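You operate a simulated robot arm through the tools that you are given. There is no shell and no other tool.

You are at the controls of a simulated robot arm. One attempt, no reset.

Task
Press the white bush into the grey pulley in the hand press.
Fine: pulley in the small blue tray, lever up and slide out afterwards.

The check looks at the end state, three seconds after you hand in, the way a careful person would. Anything else that was tipped, shoved, dropped, spilled or broken makes it a failure.

Robot
A 7-joint arm with a two-finger parallel gripper, fixed in place. Base frame: the origin is at the foot of the arm, x ahead of it, y to its left, z up; the work surface is at about z = 900. Readings come in mm, degrees, newtons and seconds.
Its first joint turns from -166.0 to 166.0 degrees. Payload 4.4 kg.
The tool frame sits at the grasp point between the pads (the TCP): z along the fingers, y along the line on which they close. The tips reach 23 mm beyond it. The gripper opens to 94 mm. The fingers are 38 mm wide and 10 mm thick; the gripper's body (54 by 96 mm) begins 39 mm behind the TCP.
Orientation is that of the tool frame in the base frame, as a unit quaternion [x, y, z, w]. With the fingers straight down and closing along the base's y, the tool's x points along the base's -x, its y along +y and its z along -z.

Tools
- The arm moves only by the tool arm_command. Its argument "commands" is one flat list of numbers, 7 for each row, row after row: the shift along the tool's x, y, z in m, then the turn, a rotation vector about the tool's x, y, z in degrees, then the gripper command, from -1 (shut) to 1 (fully open), values between in proportion. In form: [x, y, z, ax, ay, az, gripper, x, y, z, ax, ay, az, gripper, ...]. A call has 1 to 20 rows; each row is the pose to reach, as a shift and turn from the pose commanded when the call began, along the tool's axes at that moment. A row lasts 0.2 s, in which the tool goes at most 50 mm and 8.6 degrees; a call with a longer step from one row to the next is refused whole, and so is a gripper value outside its range. Where a pose cannot be reached the arm comes as near as it can. A force on the tool above 90 N (or 10 N above the force at the start of the call, whichever is more), or a blocked arm, ends the call early, and 0.2 s more pass. Each finger travels about 72 mm/s and halts on what it meets, pressing with about 27 N; the grip force reading is that of the motor and also rises with nothing between the fingers. The clock runs only during rows and for 0.2 s after the last one: add rows that repeat a pose to give the fingers time. It gives the time, the measured TCP pose, the force on the tool (base axes), the opening and the grip force at its end, in the units of the frame above (readings bear some noise), with the torque about the TCP (base axes, N m) and any sound that the robot's microphone picked up.
- Cameras (640 x 400 px; columns grow to the right, rows downward): "scene" is fixed at [42.9, 509.4, 1476.7]; the picture's right is [0.01, -1.00, 0.00], its down [-0.29, -0.00, -0.96] and it looks along [0.96, 0.01, -0.29] (base axes); focal length 310 px, centre (320, 200). "wrist" rides on the gripper at [86, 16, -75] in the tool frame; the picture's right is [-0.18, 0.98, 0.00], its down [-0.58, -0.11, -0.81] and it looks along [-0.79, -0.15, 0.59] (tool axes); focal length 243 px, centre (320, 200). There is no depth. A picture from a camera that has moved, and an enlarged one, comes with that camera's place and axes in the base frame and with its lens. The place of the scene camera against the robot may be out by one fixed shift of up to 25 mm in any direction.
- camera(camera): a new picture of that camera. No time passes.
- zoom(camera, box): a new picture of the part [left, top, right, bottom] of that camera's present view, enlarged. No time passes.
- hand_in(): hands the job in; it is judged then, once.

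Nothing tells you positions but the pictures and the camera data. Unless the task says otherwise, let go and move clear before handing in.

The tools are called after "Emit:" as name(argument=value, ...) on one line, values as JSON. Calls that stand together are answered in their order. arm_command: Moves the arm, as the interface text tells. Its arguments: {"type":"object","properties":{"commands":{"type":"array"}},"required":["commands"]} The other tools are called the same way: camera (camera) takes a picture; zoom (camera, box) takes an enlarged picture of a part of a camera's view; hand_in () hands the job in.

At the start:

```text
clock: 0.0
position: [519.8, 718.6, 1386.4]
orientation: [0.0, 1.0, 0.0, 0.0]
force: [-0.2, -0.6, -0.6]
wrist_torque: [0.0, -0.01, 0.01]
finger_gap: 93.9
grasp_force: 0.0
```

scene: 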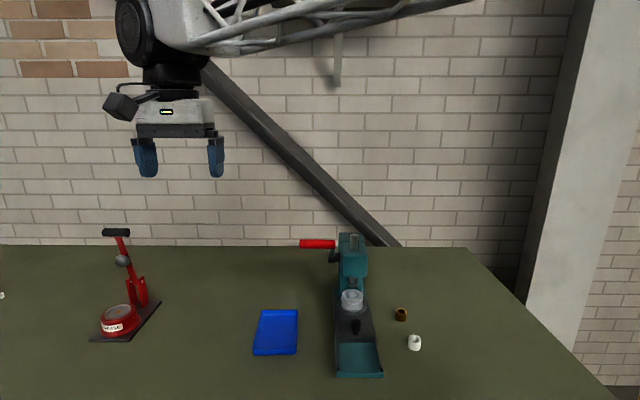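
wrist: 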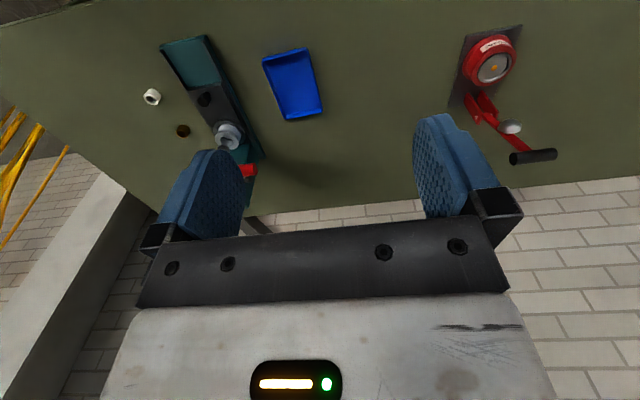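

I see a teal hand press with a red lever and a grey pulley on its slide, a blue tray to its left, and white and brown bushes to its right. A red stapler-like device stands far left. I'll zoom in for details before moving.

Emit:
zoom(camera="scene", box=[280, 220, 440, 390])

Emit:
zoom(camera="wrist", box=[130, 20, 340, 200])

Emit:
zoom(camera="scene", box=[300, 225, 380, 275])

Emit:
zoom(camera="scene", box=[320, 270, 440, 360])

```text
2.35 times, centred on (360, 305) of scene
camera zoom: at [42.9, 509.4, 1476.7], right [0.01, -1.0, 0.0], down [-0.29, 0.0, -0.96], along [0.96, 0.01, -0.29], focal length 728 px, centre (226, -47)
```

zoom: 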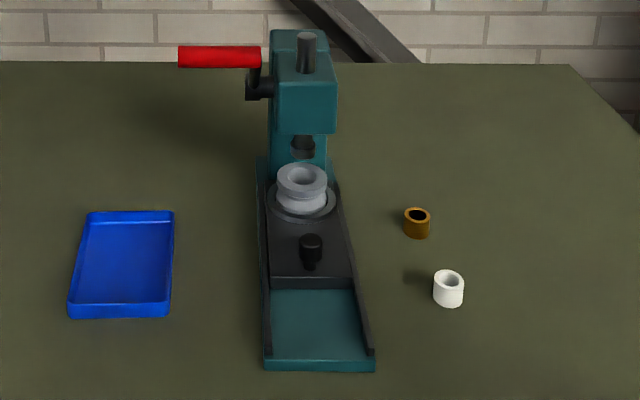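

```text
2.22 times, centred on (235, 110) of wrist
camera zoom: at [432.3, 734.4, 1461.3], right [0.18, 0.98, 0.0], down [0.58, -0.11, 0.81], along [0.79, -0.15, -0.59], focal length 539 px, centre (509, 400)
```

zoom: 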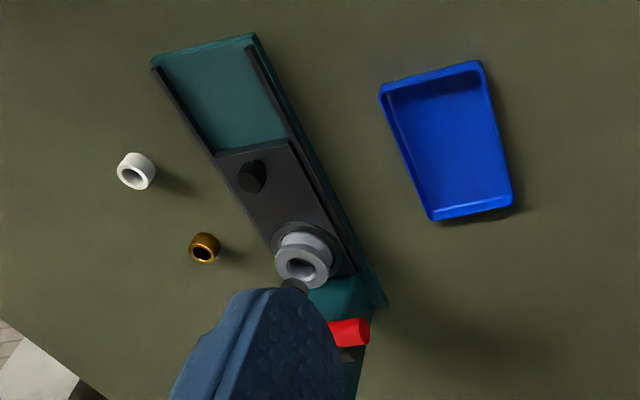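

```text
8.00 times, centred on (340, 250) of scene
camera zoom: at [42.9, 509.4, 1476.7], right [0.01, -1.0, 0.0], down [-0.29, 0.0, -0.96], along [0.96, 0.01, -0.29], focal length 2476 px, centre (160, -200)
```

zoom: 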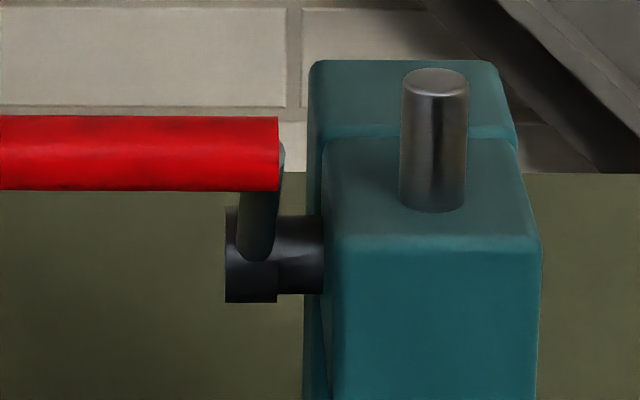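

```text
4.44 times, centred on (380, 315) of scene
camera zoom: at [42.9, 509.4, 1476.7], right [0.01, -1.0, 0.0], down [-0.29, 0.0, -0.96], along [0.96, 0.01, -0.29], focal length 1376 px, centre (53, -311)
```

zoom: 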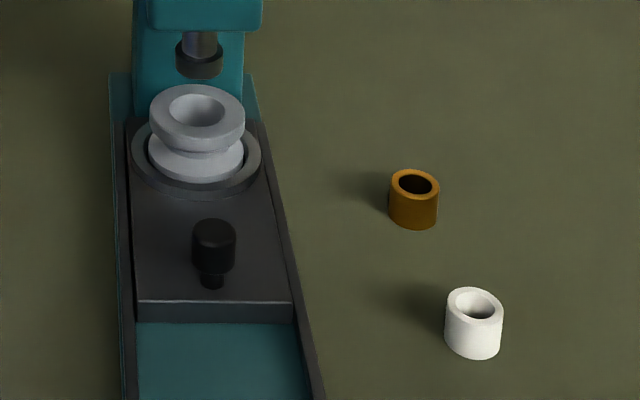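

The pulley already sits in the slide's nest in front of the ram. The lever handle looks like a red bar running along y, near (717, 479–565, 1167). I'll move the wrist camera to look at the press from its left side.

Emit:
arm_command(commands=[-0.016, -0.00586, 0.0086, 0, 0, 7.9, 1, -0.032, -0.01172, 0.0172, 0, 0, 15.8, 1, -0.048, -0.01758, 0.0258, 0, 0, 23.7, 1, -0.064, -0.02344, 0.0344, 0, 0, 31.6, 1, -0.08, -0.0293, 0.043, 0, 0, 39.5, 1, -0.096, -0.03516, 0.0516, 0, 0, 47.4, 1, -0.112, -0.04102, 0.0602, 0, 0, 55.3, 1, -0.128, -0.04688, 0.0688, 0, 0, 63.2, 1, -0.144, -0.05274, 0.0774, 0, 0, 71.1, 1, -0.16, -0.0586, 0.086, 0, 0, 79, 1, -0.16, -0.0586, 0.086, 0, 0, 79, 1])

Emit:
camera(camera="wrist")

Emit:
camera(camera="scene")

```text
clock: 2.4
position: [679.9, 660.3, 1301.1]
orientation: [0.636, 0.771, 0.0, 0.0]
force: [0.1, -0.2, 0.6]
wrist_torque: [0.05, 0.03, 0.01]
finger_gap: 93.9
grasp_force: 0.0
```

```text
taken
camera wrist: at [678.5, 747.6, 1375.7], right [1.0, 0.01, 0.0], down [0.0, -0.59, 0.81], along [0.0, -0.81, -0.59], focal length 243 px, centre (320, 200)
```

wrist: 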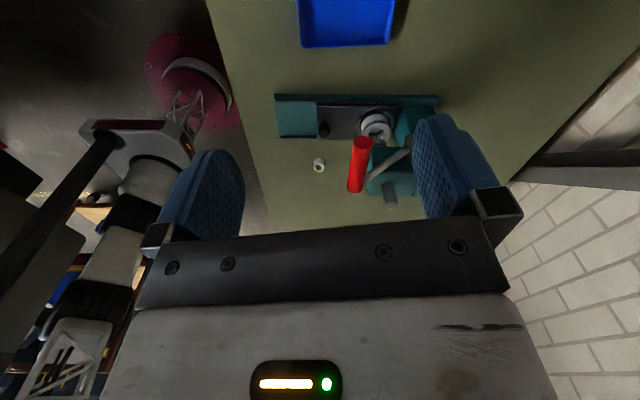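

```text
taken
```

scene: 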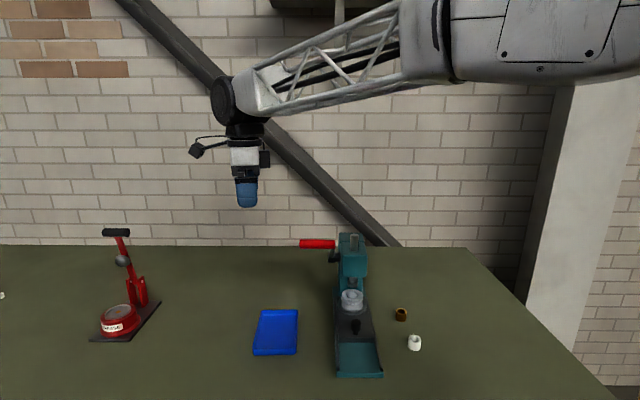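

Emit:
zoom(camera="wrist", box=[260, 80, 450, 220])

Emit:
zoom(camera="wrist", box=[330, 90, 440, 170])

```text
2.86 times, centred on (355, 150) of wrist
camera zoom: at [678.5, 747.6, 1375.7], right [1.0, 0.01, 0.0], down [0.0, -0.59, 0.81], along [0.0, -0.81, -0.59], focal length 693 px, centre (220, 343)
```

zoom: 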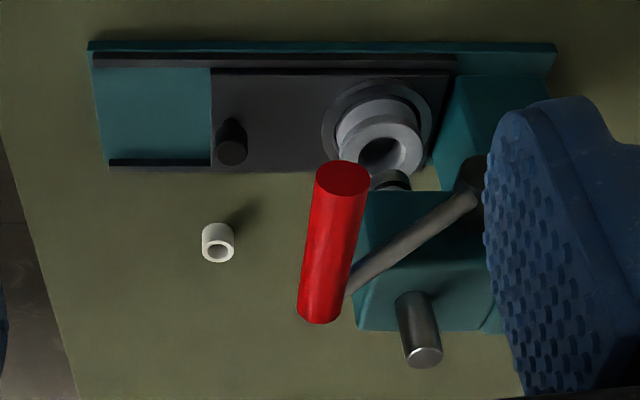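

```text
5.00 times, centred on (385, 130) of wrist
camera zoom: at [678.5, 747.6, 1375.7], right [1.0, 0.01, 0.0], down [0.0, -0.59, 0.81], along [0.0, -0.81, -0.59], focal length 1213 px, centre (-5, 550)
```

zoom: 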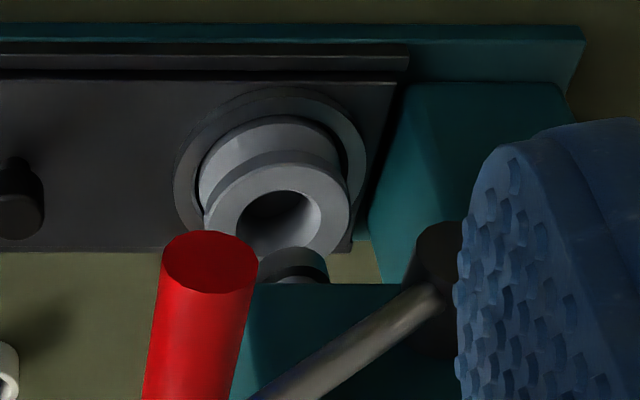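

The ram sits directly above the pulley at about (790, 430), so the slide is currently in. The slide knob is near (688, 429, 970) and the lever pivot is at about (820, 480, 1085). I'll move in front of the press with the tool tilted back so I can look closely and then grip the knob.

Emit:
arm_command(commands=[-0.021, -0.0122, 0.015, 0, 0, -7.9, 1, -0.042, -0.0244, 0.03, 0, 0, -15.8, 1, -0.063, -0.0366, 0.045, 0, 0, -23.7, 1, -0.084, -0.0488, 0.06, 0, 0, -31.6, 1, -0.105, -0.061, 0.075, 0, 0, -39.5, 1, -0.126, -0.0732, 0.09, 0, 0, -47.4, 1, -0.147, -0.0854, 0.105, 0, 0, -55.3, 1, -0.168, -0.0976, 0.12, 0, 0, -63.2, 1, -0.189, -0.1098, 0.135, 0, 0, -71.1, 1, -0.21, -0.122, 0.15, 0, 0, -79, 1, -0.21, -0.122, 0.15, 0, 0, -79, 1])

Emit:
arm_command(commands=[0, 0, 0.01, 0, -7, 0, 1, 0, 0, 0.02, 0, -14, 0, 1, 0, 0, 0.03, 0, -20, 0, 1, 0, 0, 0.03, 0, -20, 0, 1])

Emit:
camera(camera="wrist")

Emit:
camera(camera="scene")

```text
clock: 4.8
position: [600.2, 430.5, 1149.7]
orientation: [-0.001, 1.0, 0.0, -0.001]
force: [-0.2, -0.2, -0.3]
wrist_torque: [0.0, 0.02, -0.02]
finger_gap: 93.9
grasp_force: 0.0
```

```text
clock: 5.8
position: [599.6, 431.4, 1121.4]
orientation: [0.0, 0.985, 0.0, 0.175]
force: [-0.6, 0.2, -0.9]
wrist_torque: [-0.01, -0.01, -0.02]
finger_gap: 94.2
grasp_force: 0.2
```

```text
taken
camera wrist: at [491.4, 446.0, 1161.4], right [0.17, 0.98, 0.06], down [0.27, -0.11, 0.96], along [0.95, -0.15, -0.28], focal length 243 px, centre (320, 200)
```

wrist: 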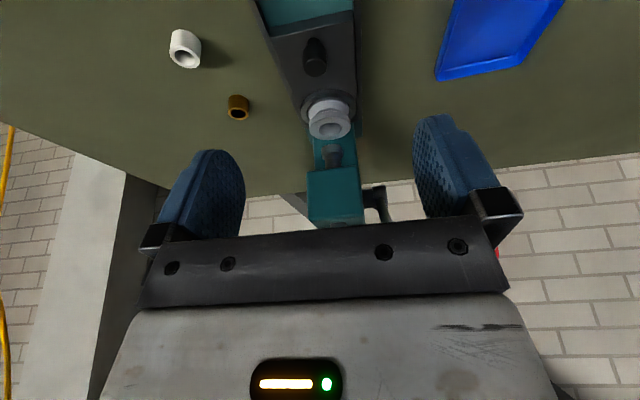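

```text
taken
```

scene: 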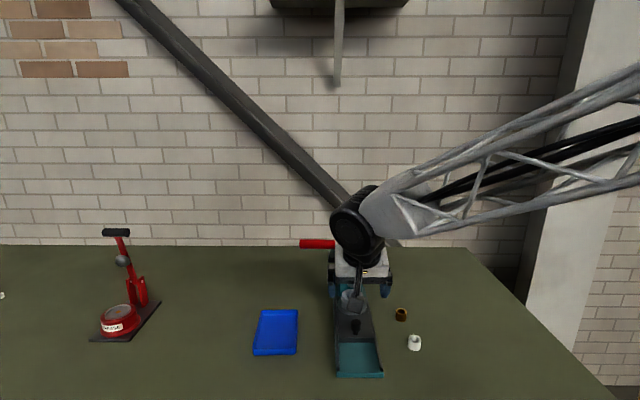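

I'm in front of the press with a good view of the slide and pulley. I'll zoom in to measure them.

Emit:
zoom(camera="wrist", box=[240, 0, 420, 112])

Emit:
zoom(camera="wrist", box=[270, 80, 430, 230])

Emit:
zoom(camera="wrist", box=[150, 10, 270, 130])

```text
3.56 times, centred on (330, 56) of wrist
camera zoom: at [491.4, 446.0, 1161.4], right [0.17, 0.98, 0.06], down [0.27, -0.11, 0.96], along [0.95, -0.15, -0.28], focal length 863 px, centre (284, 712)
```

zoom: 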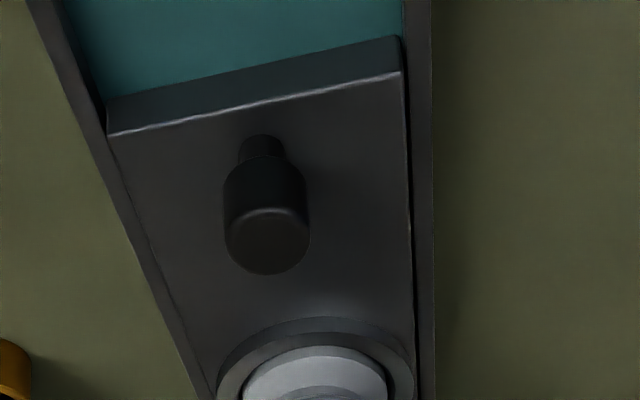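

```text
2.67 times, centred on (350, 155) of wrist
camera zoom: at [491.4, 446.0, 1161.4], right [0.17, 0.98, 0.06], down [0.27, -0.11, 0.96], along [0.95, -0.15, -0.28], focal length 647 px, centre (240, 320)
```

zoom: 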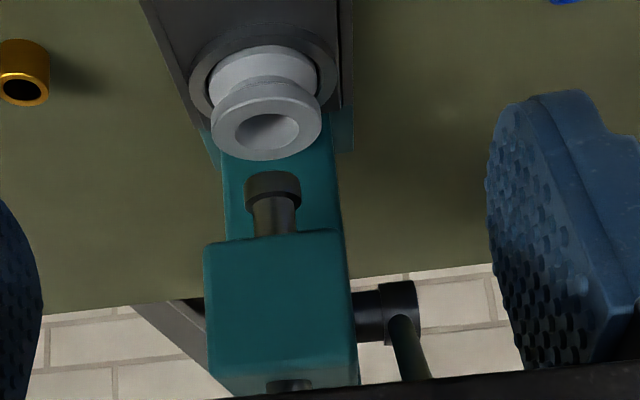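

```text
3.33 times, centred on (210, 70) of wrist
camera zoom: at [491.4, 446.0, 1161.4], right [0.17, 0.98, 0.06], down [0.27, -0.11, 0.96], along [0.95, -0.15, -0.28], focal length 809 px, centre (687, 633)
```

zoom: 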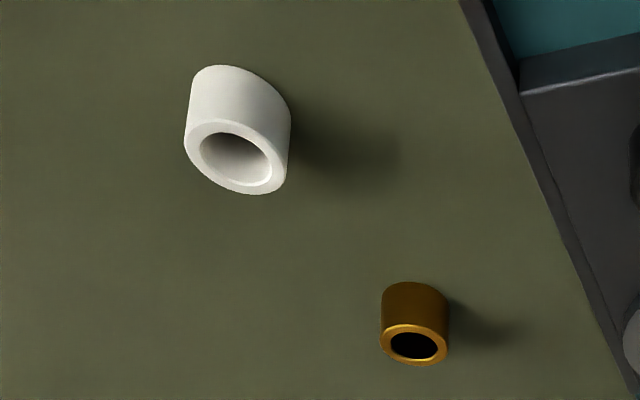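

The knob centre comes out at about (688, 420, 962), the slide top at about z 930, and the pulley top at about (796, 420, 966). I'll hover with the fingers partly open around the knob and check alignment.

Emit:
arm_command(commands=[-0.0084, -0.0055, 0.0355, 0, 0, 0, -0.06, -0.0167, -0.011, 0.071, 0, 0, 0, -0.06, -0.0218, -0.011, 0.104, 0, 0, 0, -0.06, -0.026, -0.011, 0.127, 0, 0, 0, -0.06, -0.0304, -0.011, 0.1505, 0, 0, 0, -0.06, -0.0304, -0.011, 0.1505, 0, 0, 0, -0.06])

Emit:
camera(camera="wrist")

Emit:
zoom(camera="scene", box=[300, 220, 420, 390])

```text
clock: 7.2
position: [679.8, 420.1, 992.2]
orientation: [0.0, 0.985, 0.001, 0.174]
force: [-0.6, 0.1, -0.2]
wrist_torque: [-0.04, -0.04, -0.01]
finger_gap: 44.4
grasp_force: 0.1
```

```text
taken
camera wrist: at [571.9, 435.3, 1032.6], right [0.17, 0.98, 0.06], down [0.27, -0.11, 0.96], along [0.95, -0.15, -0.28], focal length 243 px, centre (320, 200)
```

wrist: 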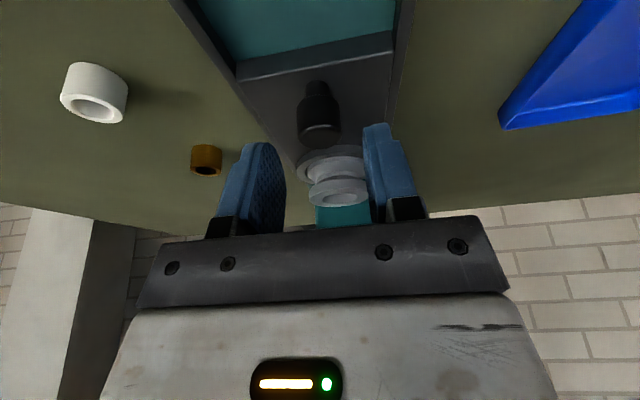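

```text
2.35 times, centred on (360, 305) of scene
camera zoom: at [42.9, 509.4, 1476.7], right [0.01, -1.0, 0.0], down [-0.29, 0.0, -0.96], along [0.96, 0.01, -0.29], focal length 728 px, centre (226, -47)
```

zoom: 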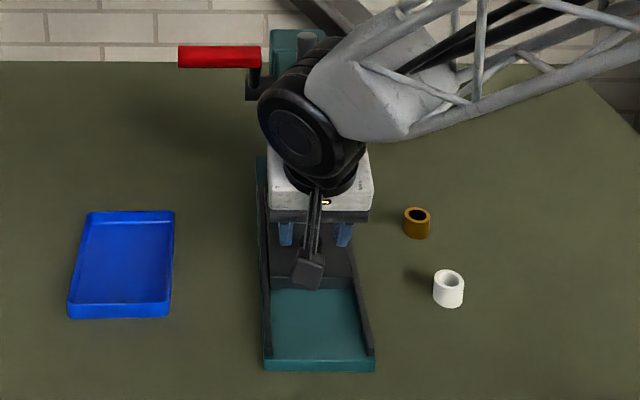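

The fingers straddle the knob. I'll descend and grip it.

Emit:
arm_command(commands=[0.0018, -0.0005, 0.0137, 0, 0, 0, -0.06, 0.0036, -0.0005, 0.0274, 0, 0, 0, -0.06, 0.0036, -0.0005, 0.0274, 0, 0, 0, -0.06, 0.0036, -0.0005, 0.0274, 0, 0, 0, -1, 0.0036, -0.0005, 0.0274, 0, 0, 0, -1, 0.0036, -0.0005, 0.0274, 0, 0, 0, -1])

Emit:
camera(camera="wrist")

```text
clock: 8.6
position: [686.5, 419.6, 964.6]
orientation: [0.001, 0.985, 0.0, 0.174]
force: [0.3, 13.5, -2.8]
wrist_torque: [-0.4, 0.01, 0.08]
finger_gap: 25.0
grasp_force: 45.6
```

```text
taken
camera wrist: at [578.2, 435.4, 1004.6], right [0.17, 0.98, 0.06], down [0.27, -0.11, 0.96], along [0.95, -0.15, -0.28], focal length 243 px, centre (320, 200)
```

wrist: 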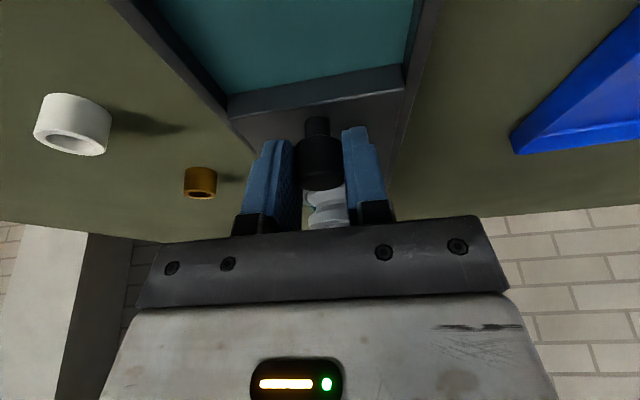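

I have the knob gripped with a gap of 25 mm. I'll pull the slide gently toward −x.

Emit:
arm_command(commands=[0.0047, 0.001, -0.0017, 0, 0, 0, -1, 0.0094, 0.001, -0.0034, 0, 0, 0, -1, 0.0141, 0.001, -0.0051, 0, 0, 0, -1, 0.0188, 0.001, -0.0068, 0, 0, 0, -1])

Emit:
camera(camera="wrist")

```text
clock: 9.6
position: [666.6, 419.8, 964.0]
orientation: [0.001, 0.985, -0.001, 0.173]
force: [2.2, 12.1, 4.5]
wrist_torque: [-0.46, 0.31, 0.05]
finger_gap: 24.9
grasp_force: 45.6
```

```text
taken
camera wrist: at [558.9, 435.5, 1004.5], right [0.17, 0.98, 0.06], down [0.27, -0.11, 0.96], along [0.95, -0.15, -0.28], focal length 243 px, centre (320, 200)
```

wrist: 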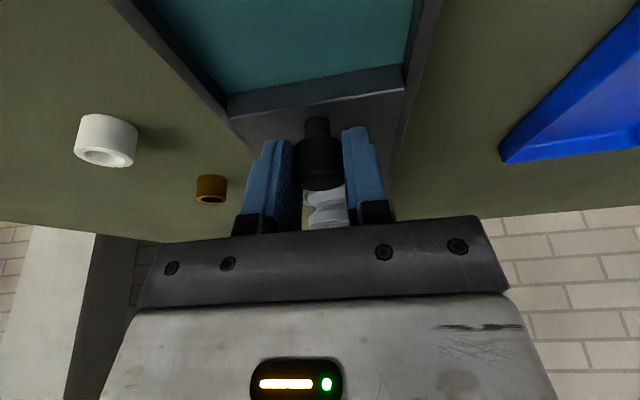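

The slide follows smoothly with little force. I'll keep pulling.

Emit:
arm_command(commands=[0.0047, 0.001, -0.0017, 0, 0, 0, -1, 0.0094, 0.001, -0.0034, 0, 0, 0, -1, 0.0141, 0.001, -0.0051, 0, 0, 0, -1, 0.0188, 0.001, -0.0068, 0, 0, 0, -1, 0.0235, 0.001, -0.0086, 0, 0, 0, -1, 0.0282, 0.001, -0.0103, 0, 0, 0, -1, 0.0329, 0.001, -0.012, 0, 0, 0, -1, 0.0376, 0.001, -0.0137, 0, 0, 0, -1, 0.0423, 0.001, -0.0154, 0, 0, 0, -1, 0.047, 0.001, -0.0171, 0, 0, 0, -1])

Emit:
camera(camera="wrist")

Emit:
zoom(camera="scene", box=[300, 220, 420, 390])

```text
clock: 11.5
position: [626.8, 419.9, 962.5]
orientation: [0.001, 0.985, -0.001, 0.173]
force: [-0.9, -20.8, 8.6]
wrist_torque: [0.29, 0.62, -0.06]
finger_gap: 24.9
grasp_force: 44.5
stopped in row 9: the force on the tool passed its limit at 92 N (the readings are from after the stop); the commanded pose is now the measured one
```

```text
taken
camera wrist: at [518.0, 435.8, 1003.6], right [0.17, 0.98, 0.06], down [0.27, -0.11, 0.96], along [0.95, -0.15, -0.29], focal length 243 px, centre (320, 200)
```

wrist: 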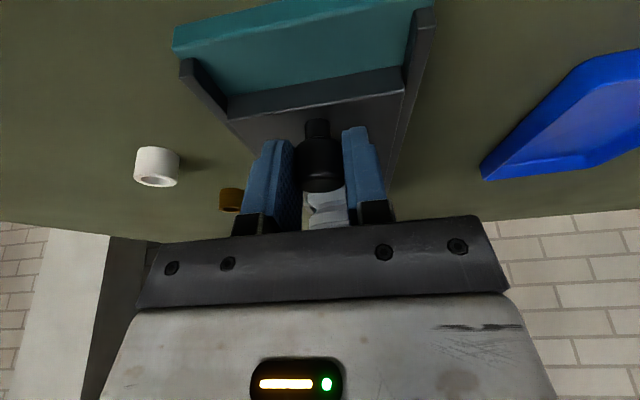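

```text
2.35 times, centred on (360, 305) of scene
camera zoom: at [42.9, 509.4, 1476.7], right [0.01, -1.0, 0.0], down [-0.29, 0.0, -0.96], along [0.96, 0.01, -0.29], focal length 728 px, centre (226, -47)
```

zoom: 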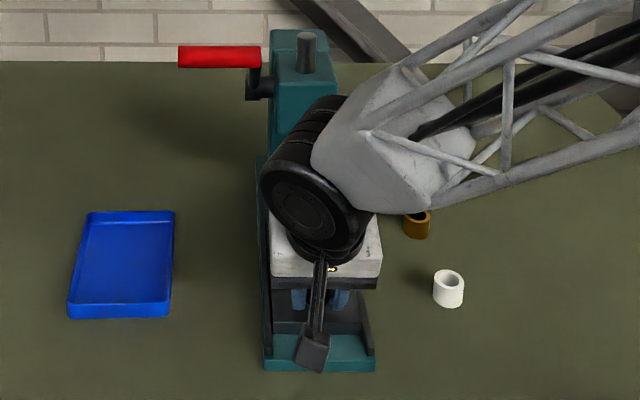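

The slide hit its out-stop after about 60 mm of travel, so the pulley should now be near (736, 420). I'll release the knob, back off, and look down at the pulley and bush for precise localisation.

Emit:
arm_command(commands=[0, 0, 0, 0, 0, 0, 0.28, 0, 0, 0, 0, 0, 0, 0.28, 0, 0, -0.02, 0, 0, 0, 0.28, 0, 0, -0.04, 0, 0, 0, 0.28, 0, 0, -0.06, 0, 0, 0, 0.28])

Emit:
arm_command(commands=[-0.0174, 0.0017, -0.0311, 0, 6.67, 0, 1, -0.0347, 0.0033, -0.0622, 0, 13.34, 0, 1, -0.052, 0.005, -0.0933, 0, 20, 0, 1, -0.0693, 0.0067, -0.1245, 0, 26.67, 0, 1, -0.0867, 0.0083, -0.1556, 0, 33.34, 0, 1, -0.104, 0.01, -0.1867, 0, 40, 0, 1, -0.104, 0.01, -0.1867, 0, 40, 0, 1])

Emit:
camera(camera="wrist")

Emit:
camera(camera="scene")

```text
clock: 12.7
position: [605.2, 419.9, 1019.1]
orientation: [0.0, 0.985, -0.001, 0.173]
force: [0.0, -1.3, 0.0]
wrist_torque: [-0.02, 0.02, 0.0]
finger_gap: 60.3
grasp_force: 0.0
```

```text
clock: 14.3
position: [640.2, 430.9, 1233.5]
orientation: [0.0, 0.985, -0.001, -0.175]
force: [-0.6, -0.7, -0.3]
wrist_torque: [-0.01, 0.02, 0.0]
finger_gap: 94.3
grasp_force: 0.1
```

```text
taken
camera wrist: at [583.4, 446.3, 1331.7], right [0.17, 0.98, -0.06], down [0.82, -0.11, 0.56], along [0.54, -0.15, -0.83], focal length 243 px, centre (320, 200)
```

wrist: 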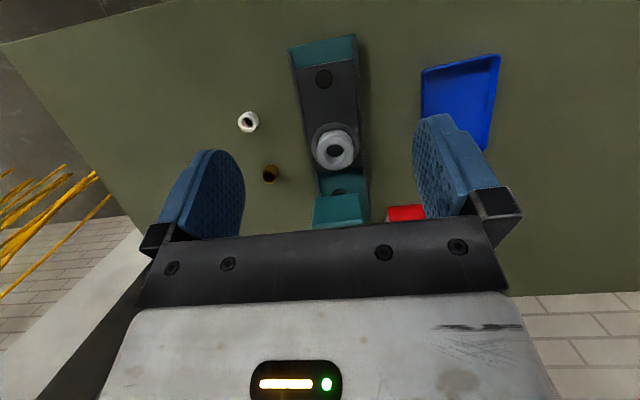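

```text
taken
```

scene: 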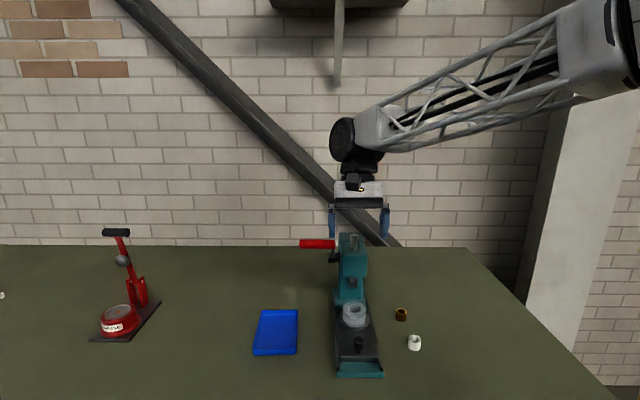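

Emit:
zoom(camera="wrist", box=[300, 125, 380, 175])

Emit:
zoom(camera="wrist", box=[220, 95, 300, 145])

Emit:
zoom(camera="wrist", box=[280, 30, 380, 95])

Emit:
zoom(camera="wrist", box=[400, 40, 520, 160])

Emit:
zoom(camera="scene", box=[320, 270, 440, 360])

```text
8.00 times, centred on (340, 150) of wrist
camera zoom: at [583.4, 446.3, 1331.7], right [0.17, 0.98, -0.06], down [0.82, -0.11, 0.56], along [0.54, -0.15, -0.83], focal length 1941 px, centre (160, 600)
```

zoom: 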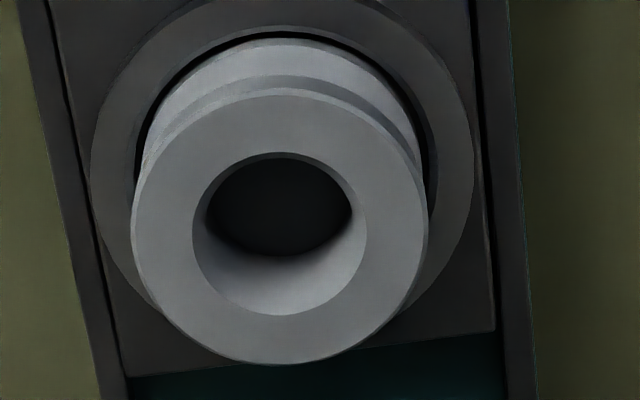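

```text
8.00 times, centred on (260, 120) of wrist
camera zoom: at [583.4, 446.3, 1331.7], right [0.17, 0.98, -0.06], down [0.82, -0.11, 0.56], along [0.54, -0.15, -0.83], focal length 1941 px, centre (800, 840)
```

zoom: 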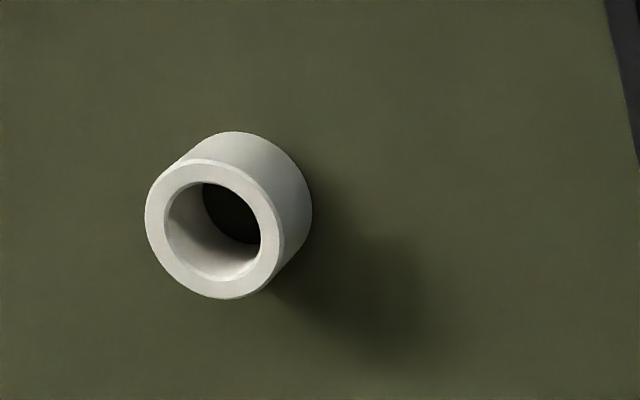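

```text
6.15 times, centred on (330, 62) of wrist
camera zoom: at [583.4, 446.3, 1331.7], right [0.17, 0.98, -0.06], down [0.82, -0.11, 0.56], along [0.54, -0.15, -0.83], focal length 1493 px, centre (258, 1046)
```

zoom: 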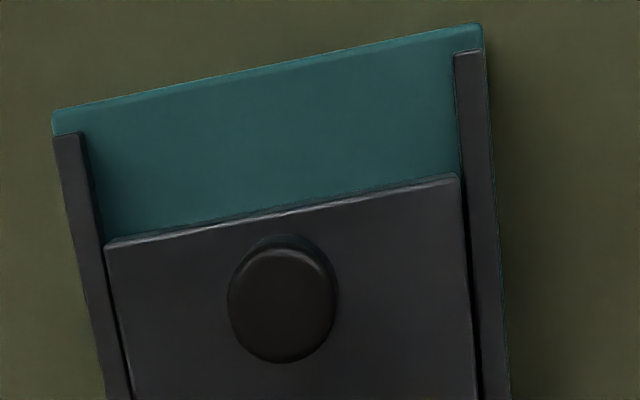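

```text
3.33 times, centred on (460, 100) of wrist
camera zoom: at [583.4, 446.3, 1331.7], right [0.17, 0.98, -0.06], down [0.82, -0.11, 0.56], along [0.54, -0.15, -0.83], focal length 809 px, centre (-147, 533)
```

zoom: 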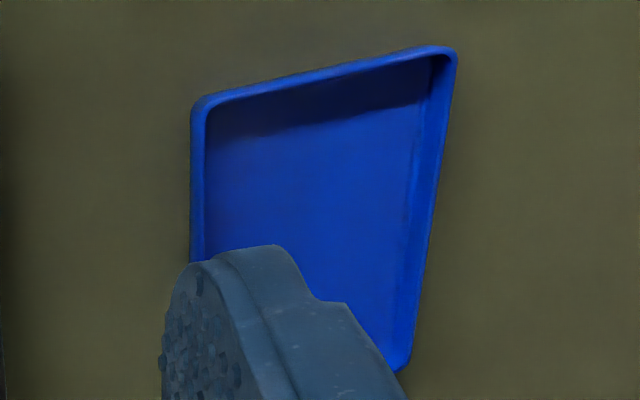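

```text
4.44 times, centred on (380, 315) of scene
camera zoom: at [42.9, 509.4, 1476.7], right [0.01, -1.0, 0.0], down [-0.29, 0.0, -0.96], along [0.96, 0.01, -0.29], focal length 1376 px, centre (53, -311)
```

zoom: 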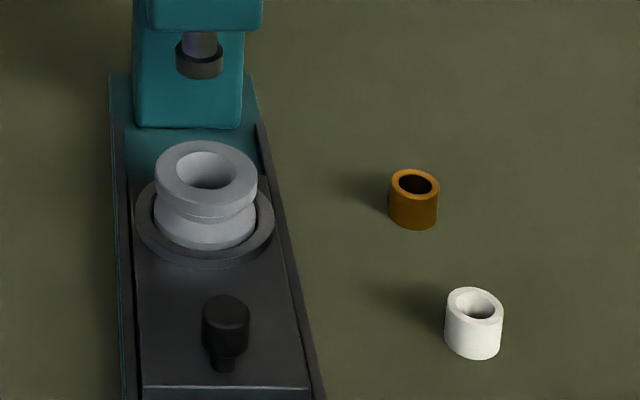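

The pulley bore seems to have a wide lead-in, about 35 mm at the top and about 29 mm below. I'll zoom in closer to confirm that and measure the bush.

Emit:
zoom(camera="wrist", box=[320, 138, 352, 166])

Emit:
zoom(camera="wrist", box=[234, 108, 266, 136])

Emit:
zoom(camera="wrist", box=[300, 170, 380, 230])

```text
14.29 times, centred on (336, 152) of wrist
camera zoom: at [583.4, 446.3, 1331.7], right [0.17, 0.98, -0.06], down [0.82, -0.11, 0.56], along [0.54, -0.15, -0.83], focal length 3466 px, centre (91, 886)
```

zoom: 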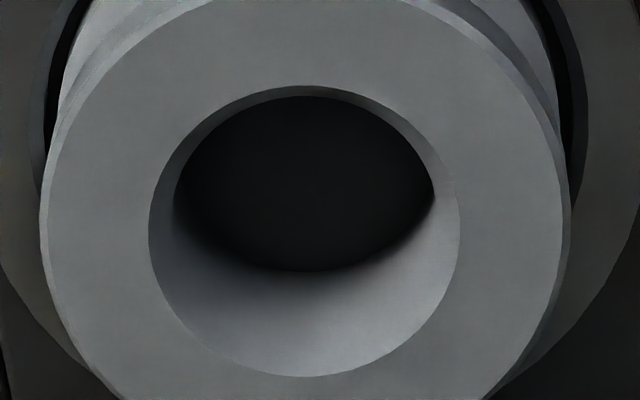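

```text
14.29 times, centred on (250, 122) of wrist
camera zoom: at [583.4, 446.3, 1331.7], right [0.17, 0.98, -0.06], down [0.82, -0.11, 0.56], along [0.54, -0.15, -0.83], focal length 3466 px, centre (1320, 1314)
```

zoom: 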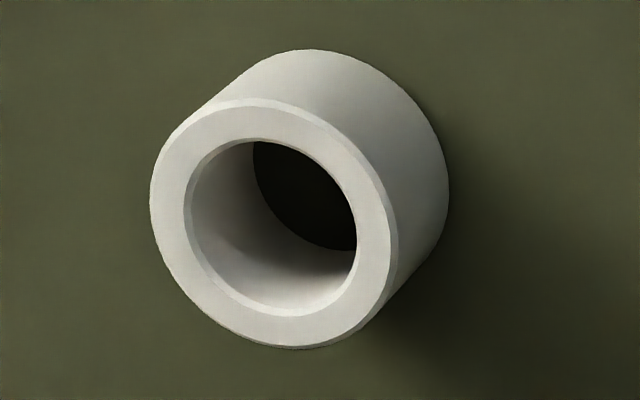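

```text
6.67 times, centred on (340, 200) of wrist
camera zoom: at [583.4, 446.3, 1331.7], right [0.17, 0.98, -0.06], down [0.82, -0.11, 0.56], along [0.54, -0.15, -0.83], focal length 1618 px, centre (187, 200)
```

zoom: 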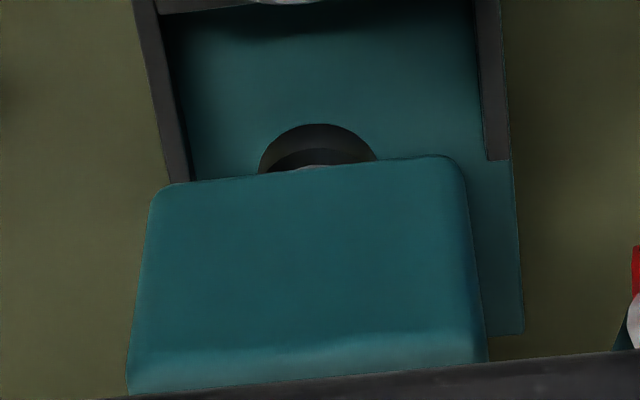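

The bore has a conical lead-in that gives me about 2.5 mm of tolerance. The pulley centre is at about (740.5, 420.4) with its top at about z 964. The white bush is at about (680, 275), roughly Ø29 × 22 mm. I'll move above the bush with a 30° back-tilt so the body clears the head and lever when I place it.

Emit:
arm_command(commands=[-0.0114, -0.026, 0.0265, 0, -8.33, 0, 0.28, -0.0229, -0.052, 0.0531, 0, -16.67, 0, 0.28, -0.0343, -0.078, 0.0796, 0, -25, 0, 0.28, -0.0457, -0.104, 0.1061, 0, -33.33, 0, 0.28, -0.0572, -0.13, 0.1327, 0, -41.67, 0, 0.28, -0.0686, -0.156, 0.1592, 0, -50, 0, 0.28, -0.0686, -0.156, 0.1592, 0, -50, 0, 0.28, -0.0686, -0.156, 0.1592, 0, -50, 0, 0.28])

Emit:
camera(camera="wrist")

```text
clock: 16.1
position: [649.6, 273.3, 1057.9]
orientation: [0.0, 0.966, 0.0, 0.259]
force: [-0.2, 0.6, 0.4]
wrist_torque: [-0.03, 0.01, 0.0]
finger_gap: 60.2
grasp_force: 0.1
```

```text
taken
camera wrist: at [537.2, 289.2, 1079.1], right [0.16, 0.98, 0.09], down [0.1, -0.11, 0.99], along [0.98, -0.15, -0.12], focal length 243 px, centre (320, 200)
```

wrist: 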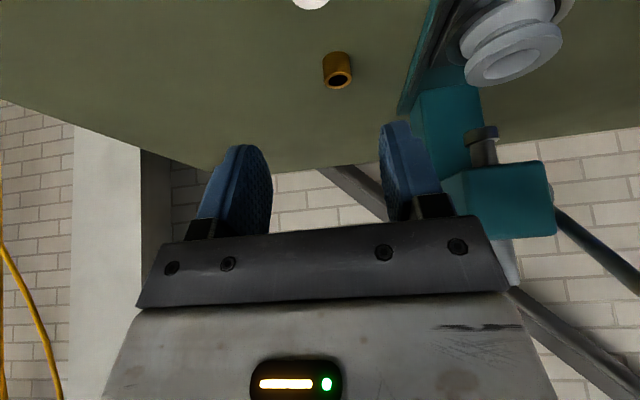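

The bush is just at the top edge of the view. I'll descend partway and check alignment.

Emit:
arm_command(commands=[0.0083, 0.0006, 0.0291, 0, 0, 0, 0.28, 0.0166, 0.0012, 0.0581, 0, 0, 0, 0.28, 0.0249, 0.0017, 0.0872, 0, 0, 0, 0.28, 0.0249, 0.0017, 0.0872, 0, 0, 0, 0.28])

Emit:
camera(camera="wrist")

Emit:
zoom(camera="wrist", box=[200, 20, 440, 220])

```text
clock: 17.1
position: [670.7, 276.8, 970.4]
orientation: [0.0, 0.966, 0.0, 0.259]
force: [0.0, 0.1, 0.2]
wrist_torque: [0.0, -0.03, 0.0]
finger_gap: 60.2
grasp_force: 0.0
```

```text
taken
camera wrist: at [557.1, 291.9, 991.4], right [0.16, 0.98, 0.09], down [0.1, -0.11, 0.99], along [0.98, -0.15, -0.12], focal length 243 px, centre (320, 200)
```

wrist: 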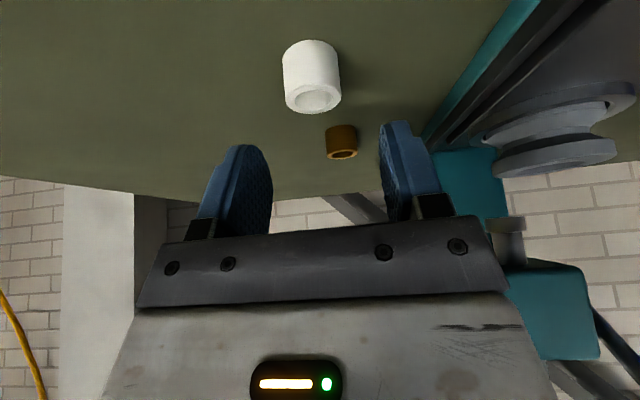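

```text
2.00 times, centred on (320, 120) of wrist
camera zoom: at [557.1, 291.9, 991.4], right [0.16, 0.98, 0.09], down [0.1, -0.11, 0.99], along [0.98, -0.15, -0.12], focal length 485 px, centre (320, 360)
```

zoom: 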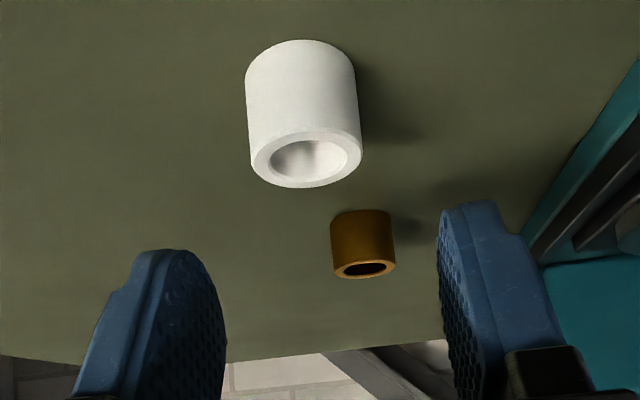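

The bush is confirmed at about (680, 275). I'll descend around it and close the fingers.

Emit:
arm_command(commands=[0.0026, -0.0003, 0.0118, 0, 0, 0, 0.1, 0.0052, -0.0006, 0.0235, 0, 0, 0, 0, 0.0078, -0.0009, 0.0353, 0, 0, 0, -0.06, 0.0078, -0.0009, 0.0353, 0, 0, 0, -0.06])

Emit:
camera(camera="wrist")

```text
clock: 18.1
position: [682.7, 274.6, 935.1]
orientation: [0.0, 0.966, 0.0, 0.259]
force: [1.2, 0.5, 0.3]
wrist_torque: [-0.01, -0.01, -0.01]
finger_gap: 44.3
grasp_force: 0.0
```

```text
taken
camera wrist: at [568.6, 290.7, 956.7], right [0.16, 0.98, 0.09], down [0.1, -0.11, 0.99], along [0.98, -0.15, -0.12], focal length 243 px, centre (320, 200)
```

wrist: 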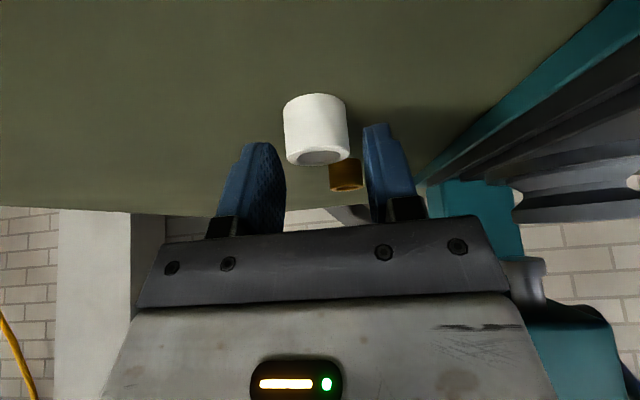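

The pads need to sit slightly lower and further back on the bush. I'll adjust, then close.

Emit:
arm_command(commands=[0.0085, 0.0002, -0.0005, 0, 0, 0, -0.06, 0.0085, 0.0002, -0.0005, 0, 0, 0, -0.06, 0.0085, 0.0002, -0.0005, 0, 0, 0, -0.25, 0.0085, 0.0002, -0.0005, 0, 0, 0, -1, 0.0085, 0.0002, -0.0005, 0, 0, 0, -1, 0.0085, 0.0002, -0.0005, 0, 0, 0, -1])

Emit:
zoom(camera="wrist", box=[200, 60, 440, 230])

```text
clock: 19.5
position: [674.6, 275.5, 931.1]
orientation: [0.002, 0.966, -0.001, 0.259]
force: [0.2, -0.3, 0.7]
wrist_torque: [0.0, 0.0, 0.03]
finger_gap: 26.0
grasp_force: 27.1
```

```text
2.35 times, centred on (320, 145) of wrist
camera zoom: at [560.6, 291.1, 952.6], right [0.16, 0.98, 0.09], down [0.1, -0.11, 0.99], along [0.98, -0.15, -0.12], focal length 571 px, centre (320, 329)
```

zoom: 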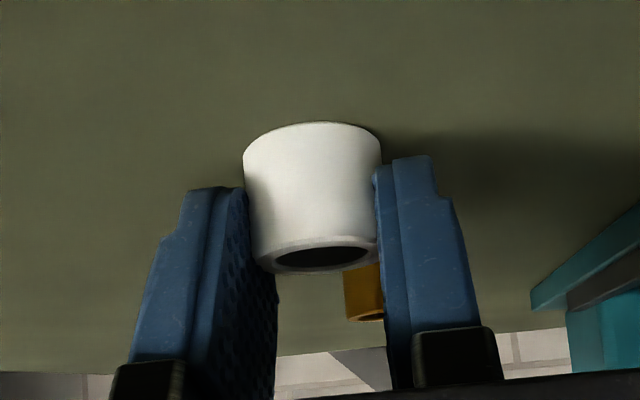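

The bush is gripped. I'll lift it straight up and check the grip.

Emit:
arm_command(commands=[-0.005, 0, -0.0087, 0, 0, 0, -1, -0.015, 0, -0.026, 0, 0, 0, -1, -0.028, 0, -0.0485, 0, 0, 0, -1, -0.041, 0, -0.071, 0, 0, 0, -1, -0.0545, 0, -0.0944, 0, 0, 0, -1, -0.0545, 0, -0.0944, 0, 0, 0, -1])

Emit:
zoom(camera="wrist", box=[200, 60, 440, 230])

Emit:
camera(camera="scene")

```text
clock: 20.9
position: [674.6, 275.6, 1040.8]
orientation: [-0.001, 0.966, 0.001, 0.258]
force: [-0.4, -0.2, 0.5]
wrist_torque: [-0.02, 0.03, 0.0]
finger_gap: 25.8
grasp_force: 27.1
```

```text
2.35 times, centred on (320, 145) of wrist
camera zoom: at [561.2, 291.4, 1063.1], right [0.16, 0.98, 0.09], down [0.1, -0.11, 0.99], along [0.98, -0.15, -0.12], focal length 571 px, centre (320, 329)
```

zoom: 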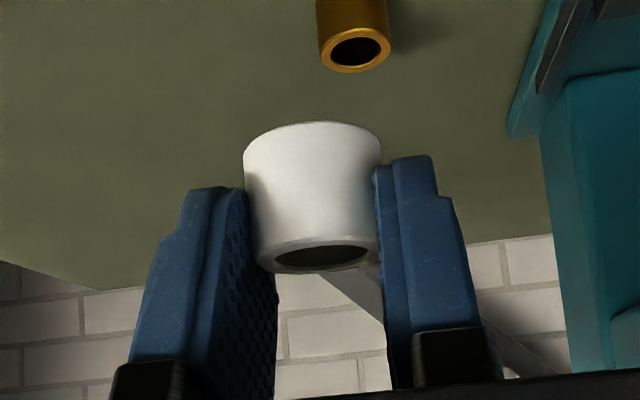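

```text
taken
```

scene: 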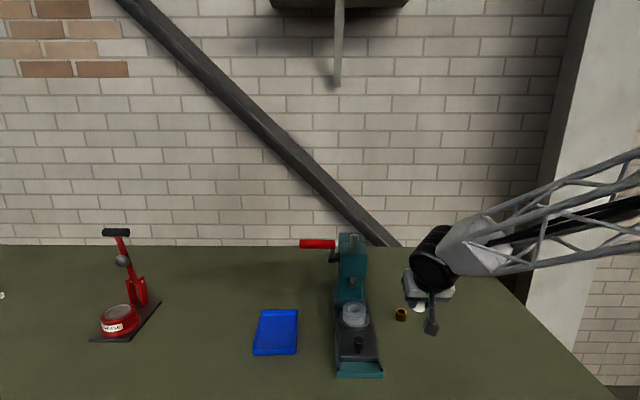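

The bush is firmly held and upright. I'll move it across to in front of the pulley.

Emit:
arm_command(commands=[-0.0059, 0.0363, 0.0034, 0, 0, 0, -1, -0.0117, 0.0725, 0.0068, 0, 0, 0, -1, -0.0176, 0.1088, 0.0101, 0, 0, 0, -1, -0.0234, 0.145, 0.0135, 0, 0, 0, -1, -0.0234, 0.145, 0.0135, 0, 0, 0, -1])

Emit:
camera(camera="wrist")

Emit:
zoom(camera="scene", box=[280, 200, 440, 380])

```text
clock: 22.1
position: [701.4, 420.4, 1040.3]
orientation: [0.0, 0.966, 0.0, 0.259]
force: [0.1, -0.9, 0.4]
wrist_torque: [0.04, 0.02, 0.0]
finger_gap: 25.9
grasp_force: 26.4
```

```text
taken
camera wrist: at [588.9, 435.6, 1061.5], right [0.16, 0.98, 0.09], down [0.1, -0.11, 0.99], along [0.98, -0.15, -0.12], focal length 243 px, centre (320, 200)
```

wrist: 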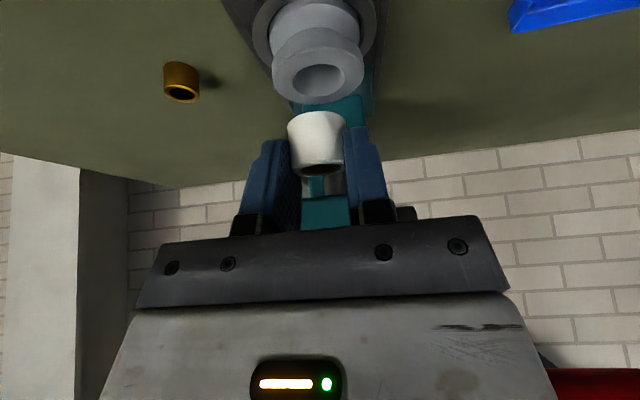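

```text
2.22 times, centred on (360, 290) of scene
camera zoom: at [42.9, 509.4, 1476.7], right [0.01, -1.0, 0.0], down [-0.29, 0.0, -0.96], along [0.96, 0.01, -0.29], focal length 688 px, centre (231, 0)
```

zoom: 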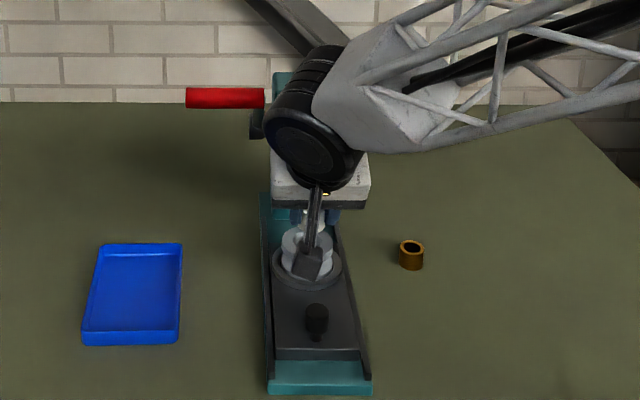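

Emit:
zoom(camera="wrist", box=[250, 0, 390, 100])

Emit:
zoom(camera="wrist", box=[260, 95, 380, 195])

```text
4.00 times, centred on (320, 50) of wrist
camera zoom: at [588.9, 435.6, 1061.5], right [0.16, 0.98, 0.09], down [0.1, -0.11, 0.99], along [0.98, -0.15, -0.12], focal length 970 px, centre (320, 800)
```

zoom: 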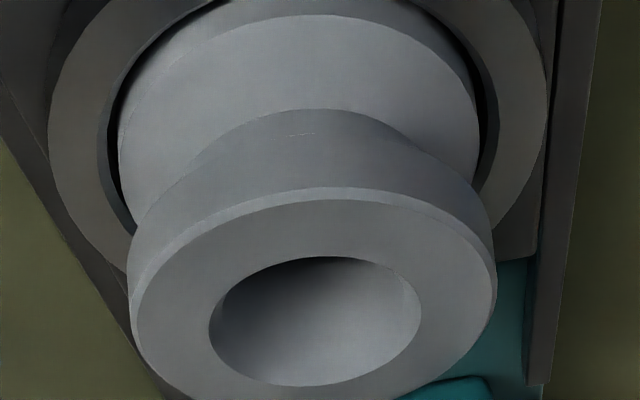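

```text
4.00 times, centred on (320, 145) of wrist
camera zoom: at [588.9, 435.6, 1061.5], right [0.16, 0.98, 0.09], down [0.1, -0.11, 0.99], along [0.98, -0.15, -0.12], focal length 970 px, centre (320, 420)
```

zoom: 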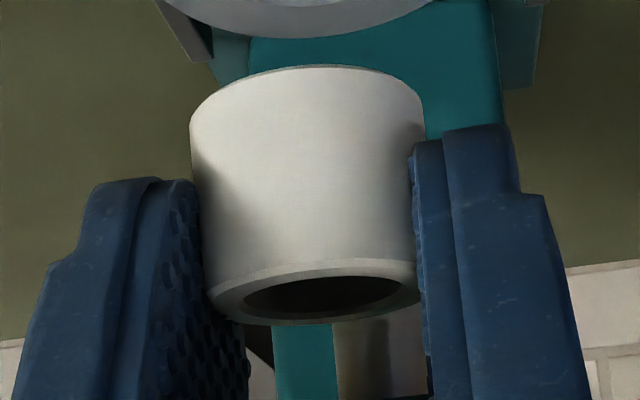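

The pulley is confirmed at about (740, 420). The bush centre sits about 7.3 mm ahead of the TCP and 30.7 mm below it. I'll move to a hover just above the bore.

Emit:
arm_command(commands=[-0.0122, 0.0002, 0.0172, 0, 0, 0, -1, -0.0138, 0.0004, 0.0397, 0, 0, 0, -1, -0.0091, 0.0004, 0.0478, 0, 0, 0, -1, -0.0091, 0.0004, 0.0478, 0, 0, 0, -1])

Emit:
camera(camera="wrist")

Emit:
zoom(camera="wrist", box=[240, 70, 400, 190])

Emit:
zoom(camera="scene", box=[310, 230, 410, 350])

```text
clock: 23.1
position: [735.1, 421.5, 1003.2]
orientation: [0.0, 0.966, -0.001, 0.259]
force: [0.0, -0.1, 0.6]
wrist_torque: [-0.01, 0.0, 0.01]
finger_gap: 26.2
grasp_force: 27.2
```

```text
taken
camera wrist: at [621.4, 437.0, 1024.3], right [0.16, 0.98, 0.09], down [0.1, -0.11, 0.99], along [0.98, -0.15, -0.12], focal length 243 px, centre (320, 200)
```

wrist: 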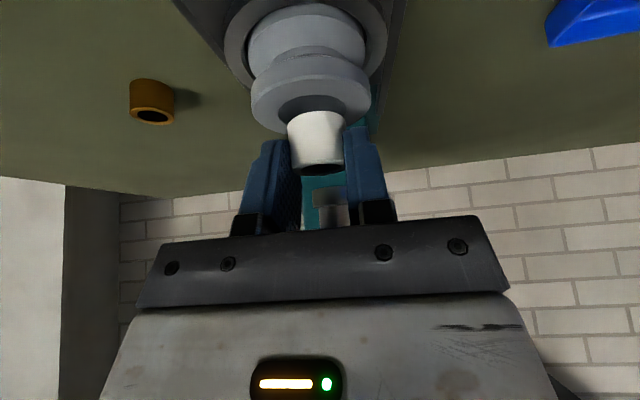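

```text
3.33 times, centred on (320, 130) of wrist
camera zoom: at [621.4, 437.0, 1024.3], right [0.16, 0.98, 0.09], down [0.1, -0.11, 0.99], along [0.98, -0.15, -0.12], focal length 809 px, centre (320, 433)
```

zoom: 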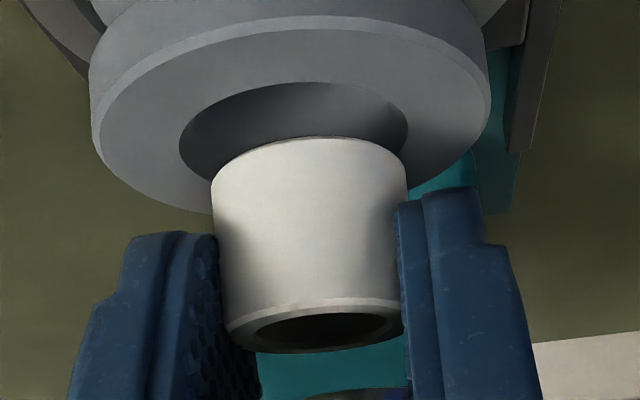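

```text
3.33 times, centred on (360, 290) of scene
camera zoom: at [42.9, 509.4, 1476.7], right [0.01, -1.0, 0.0], down [-0.29, 0.0, -0.96], along [0.96, 0.01, -0.29], focal length 1032 px, centre (187, -100)
```

zoom: 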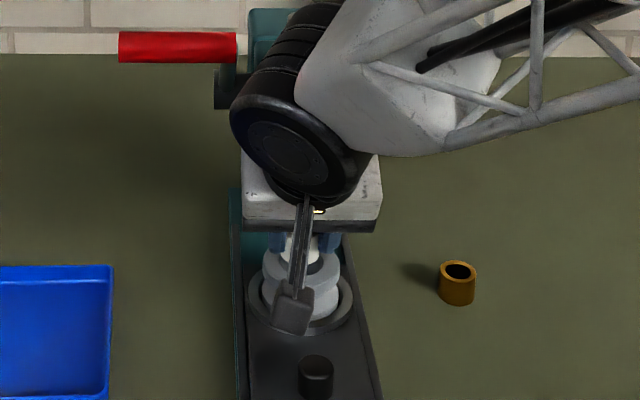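

Comparing the bore and bush edges, the bush needs to shift about 1.6 mm toward −y. I'll correct that and lower it close to contact.

Emit:
arm_command(commands=[-0.0003, -0.0016, 0.0002, 0, 0, 0, -1, 0.0013, -0.0016, 0.003, 0, 0, 0, -1, 0.0026, -0.0016, 0.0054, 0, 0, 0, -1, 0.0026, -0.0016, 0.0054, 0, 0, 0, -1])

Emit:
zoom(camera="wrist", box=[240, 70, 400, 190])

```text
clock: 24.1
position: [734.7, 418.7, 996.4]
orientation: [0.0, 0.966, -0.001, 0.258]
force: [0.5, -0.3, -0.2]
wrist_torque: [0.03, 0.0, -0.02]
finger_gap: 26.1
grasp_force: 27.2
```

```text
3.33 times, centred on (320, 130) of wrist
camera zoom: at [620.7, 434.8, 1018.3], right [0.16, 0.98, 0.09], down [0.1, -0.11, 0.99], along [0.98, -0.15, -0.12], focal length 809 px, centre (320, 433)
```

zoom: 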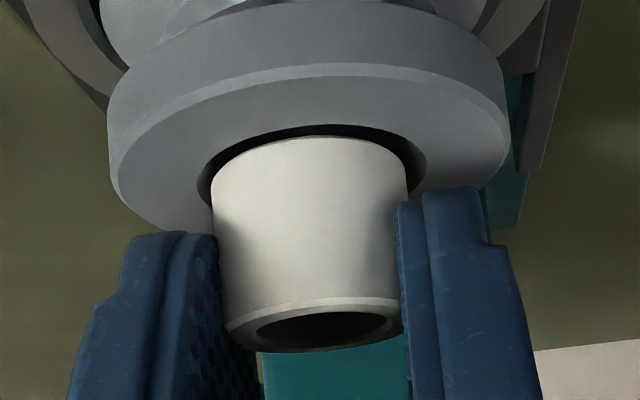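

The bush is centred over the bore. I'll lower it in small steps and watch the force.

Emit:
arm_command(commands=[0.0005, 0, 0.0009, 0, 0, 0, -1, 0.001, 0, 0.0017, 0, 0, 0, -1, 0.0015, 0, 0.0026, 0, 0, 0, -1])

Emit:
zoom(camera="wrist", box=[240, 70, 400, 190])

```text
clock: 24.9
position: [734.5, 418.7, 996.3]
orientation: [-0.001, 0.966, 0.0, 0.259]
force: [-1.6, 1.3, 9.7]
wrist_torque: [0.06, 0.06, 0.01]
finger_gap: 25.9
grasp_force: 26.5
```

```text
3.33 times, centred on (320, 130) of wrist
camera zoom: at [621.2, 434.5, 1016.2], right [0.16, 0.98, 0.09], down [0.1, -0.11, 0.99], along [0.98, -0.15, -0.12], focal length 809 px, centre (320, 433)
```

zoom: 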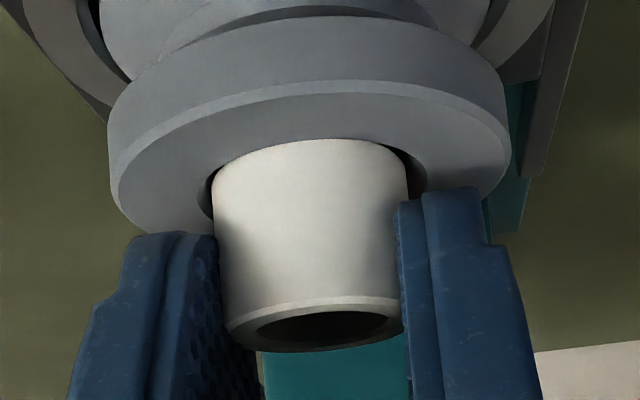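

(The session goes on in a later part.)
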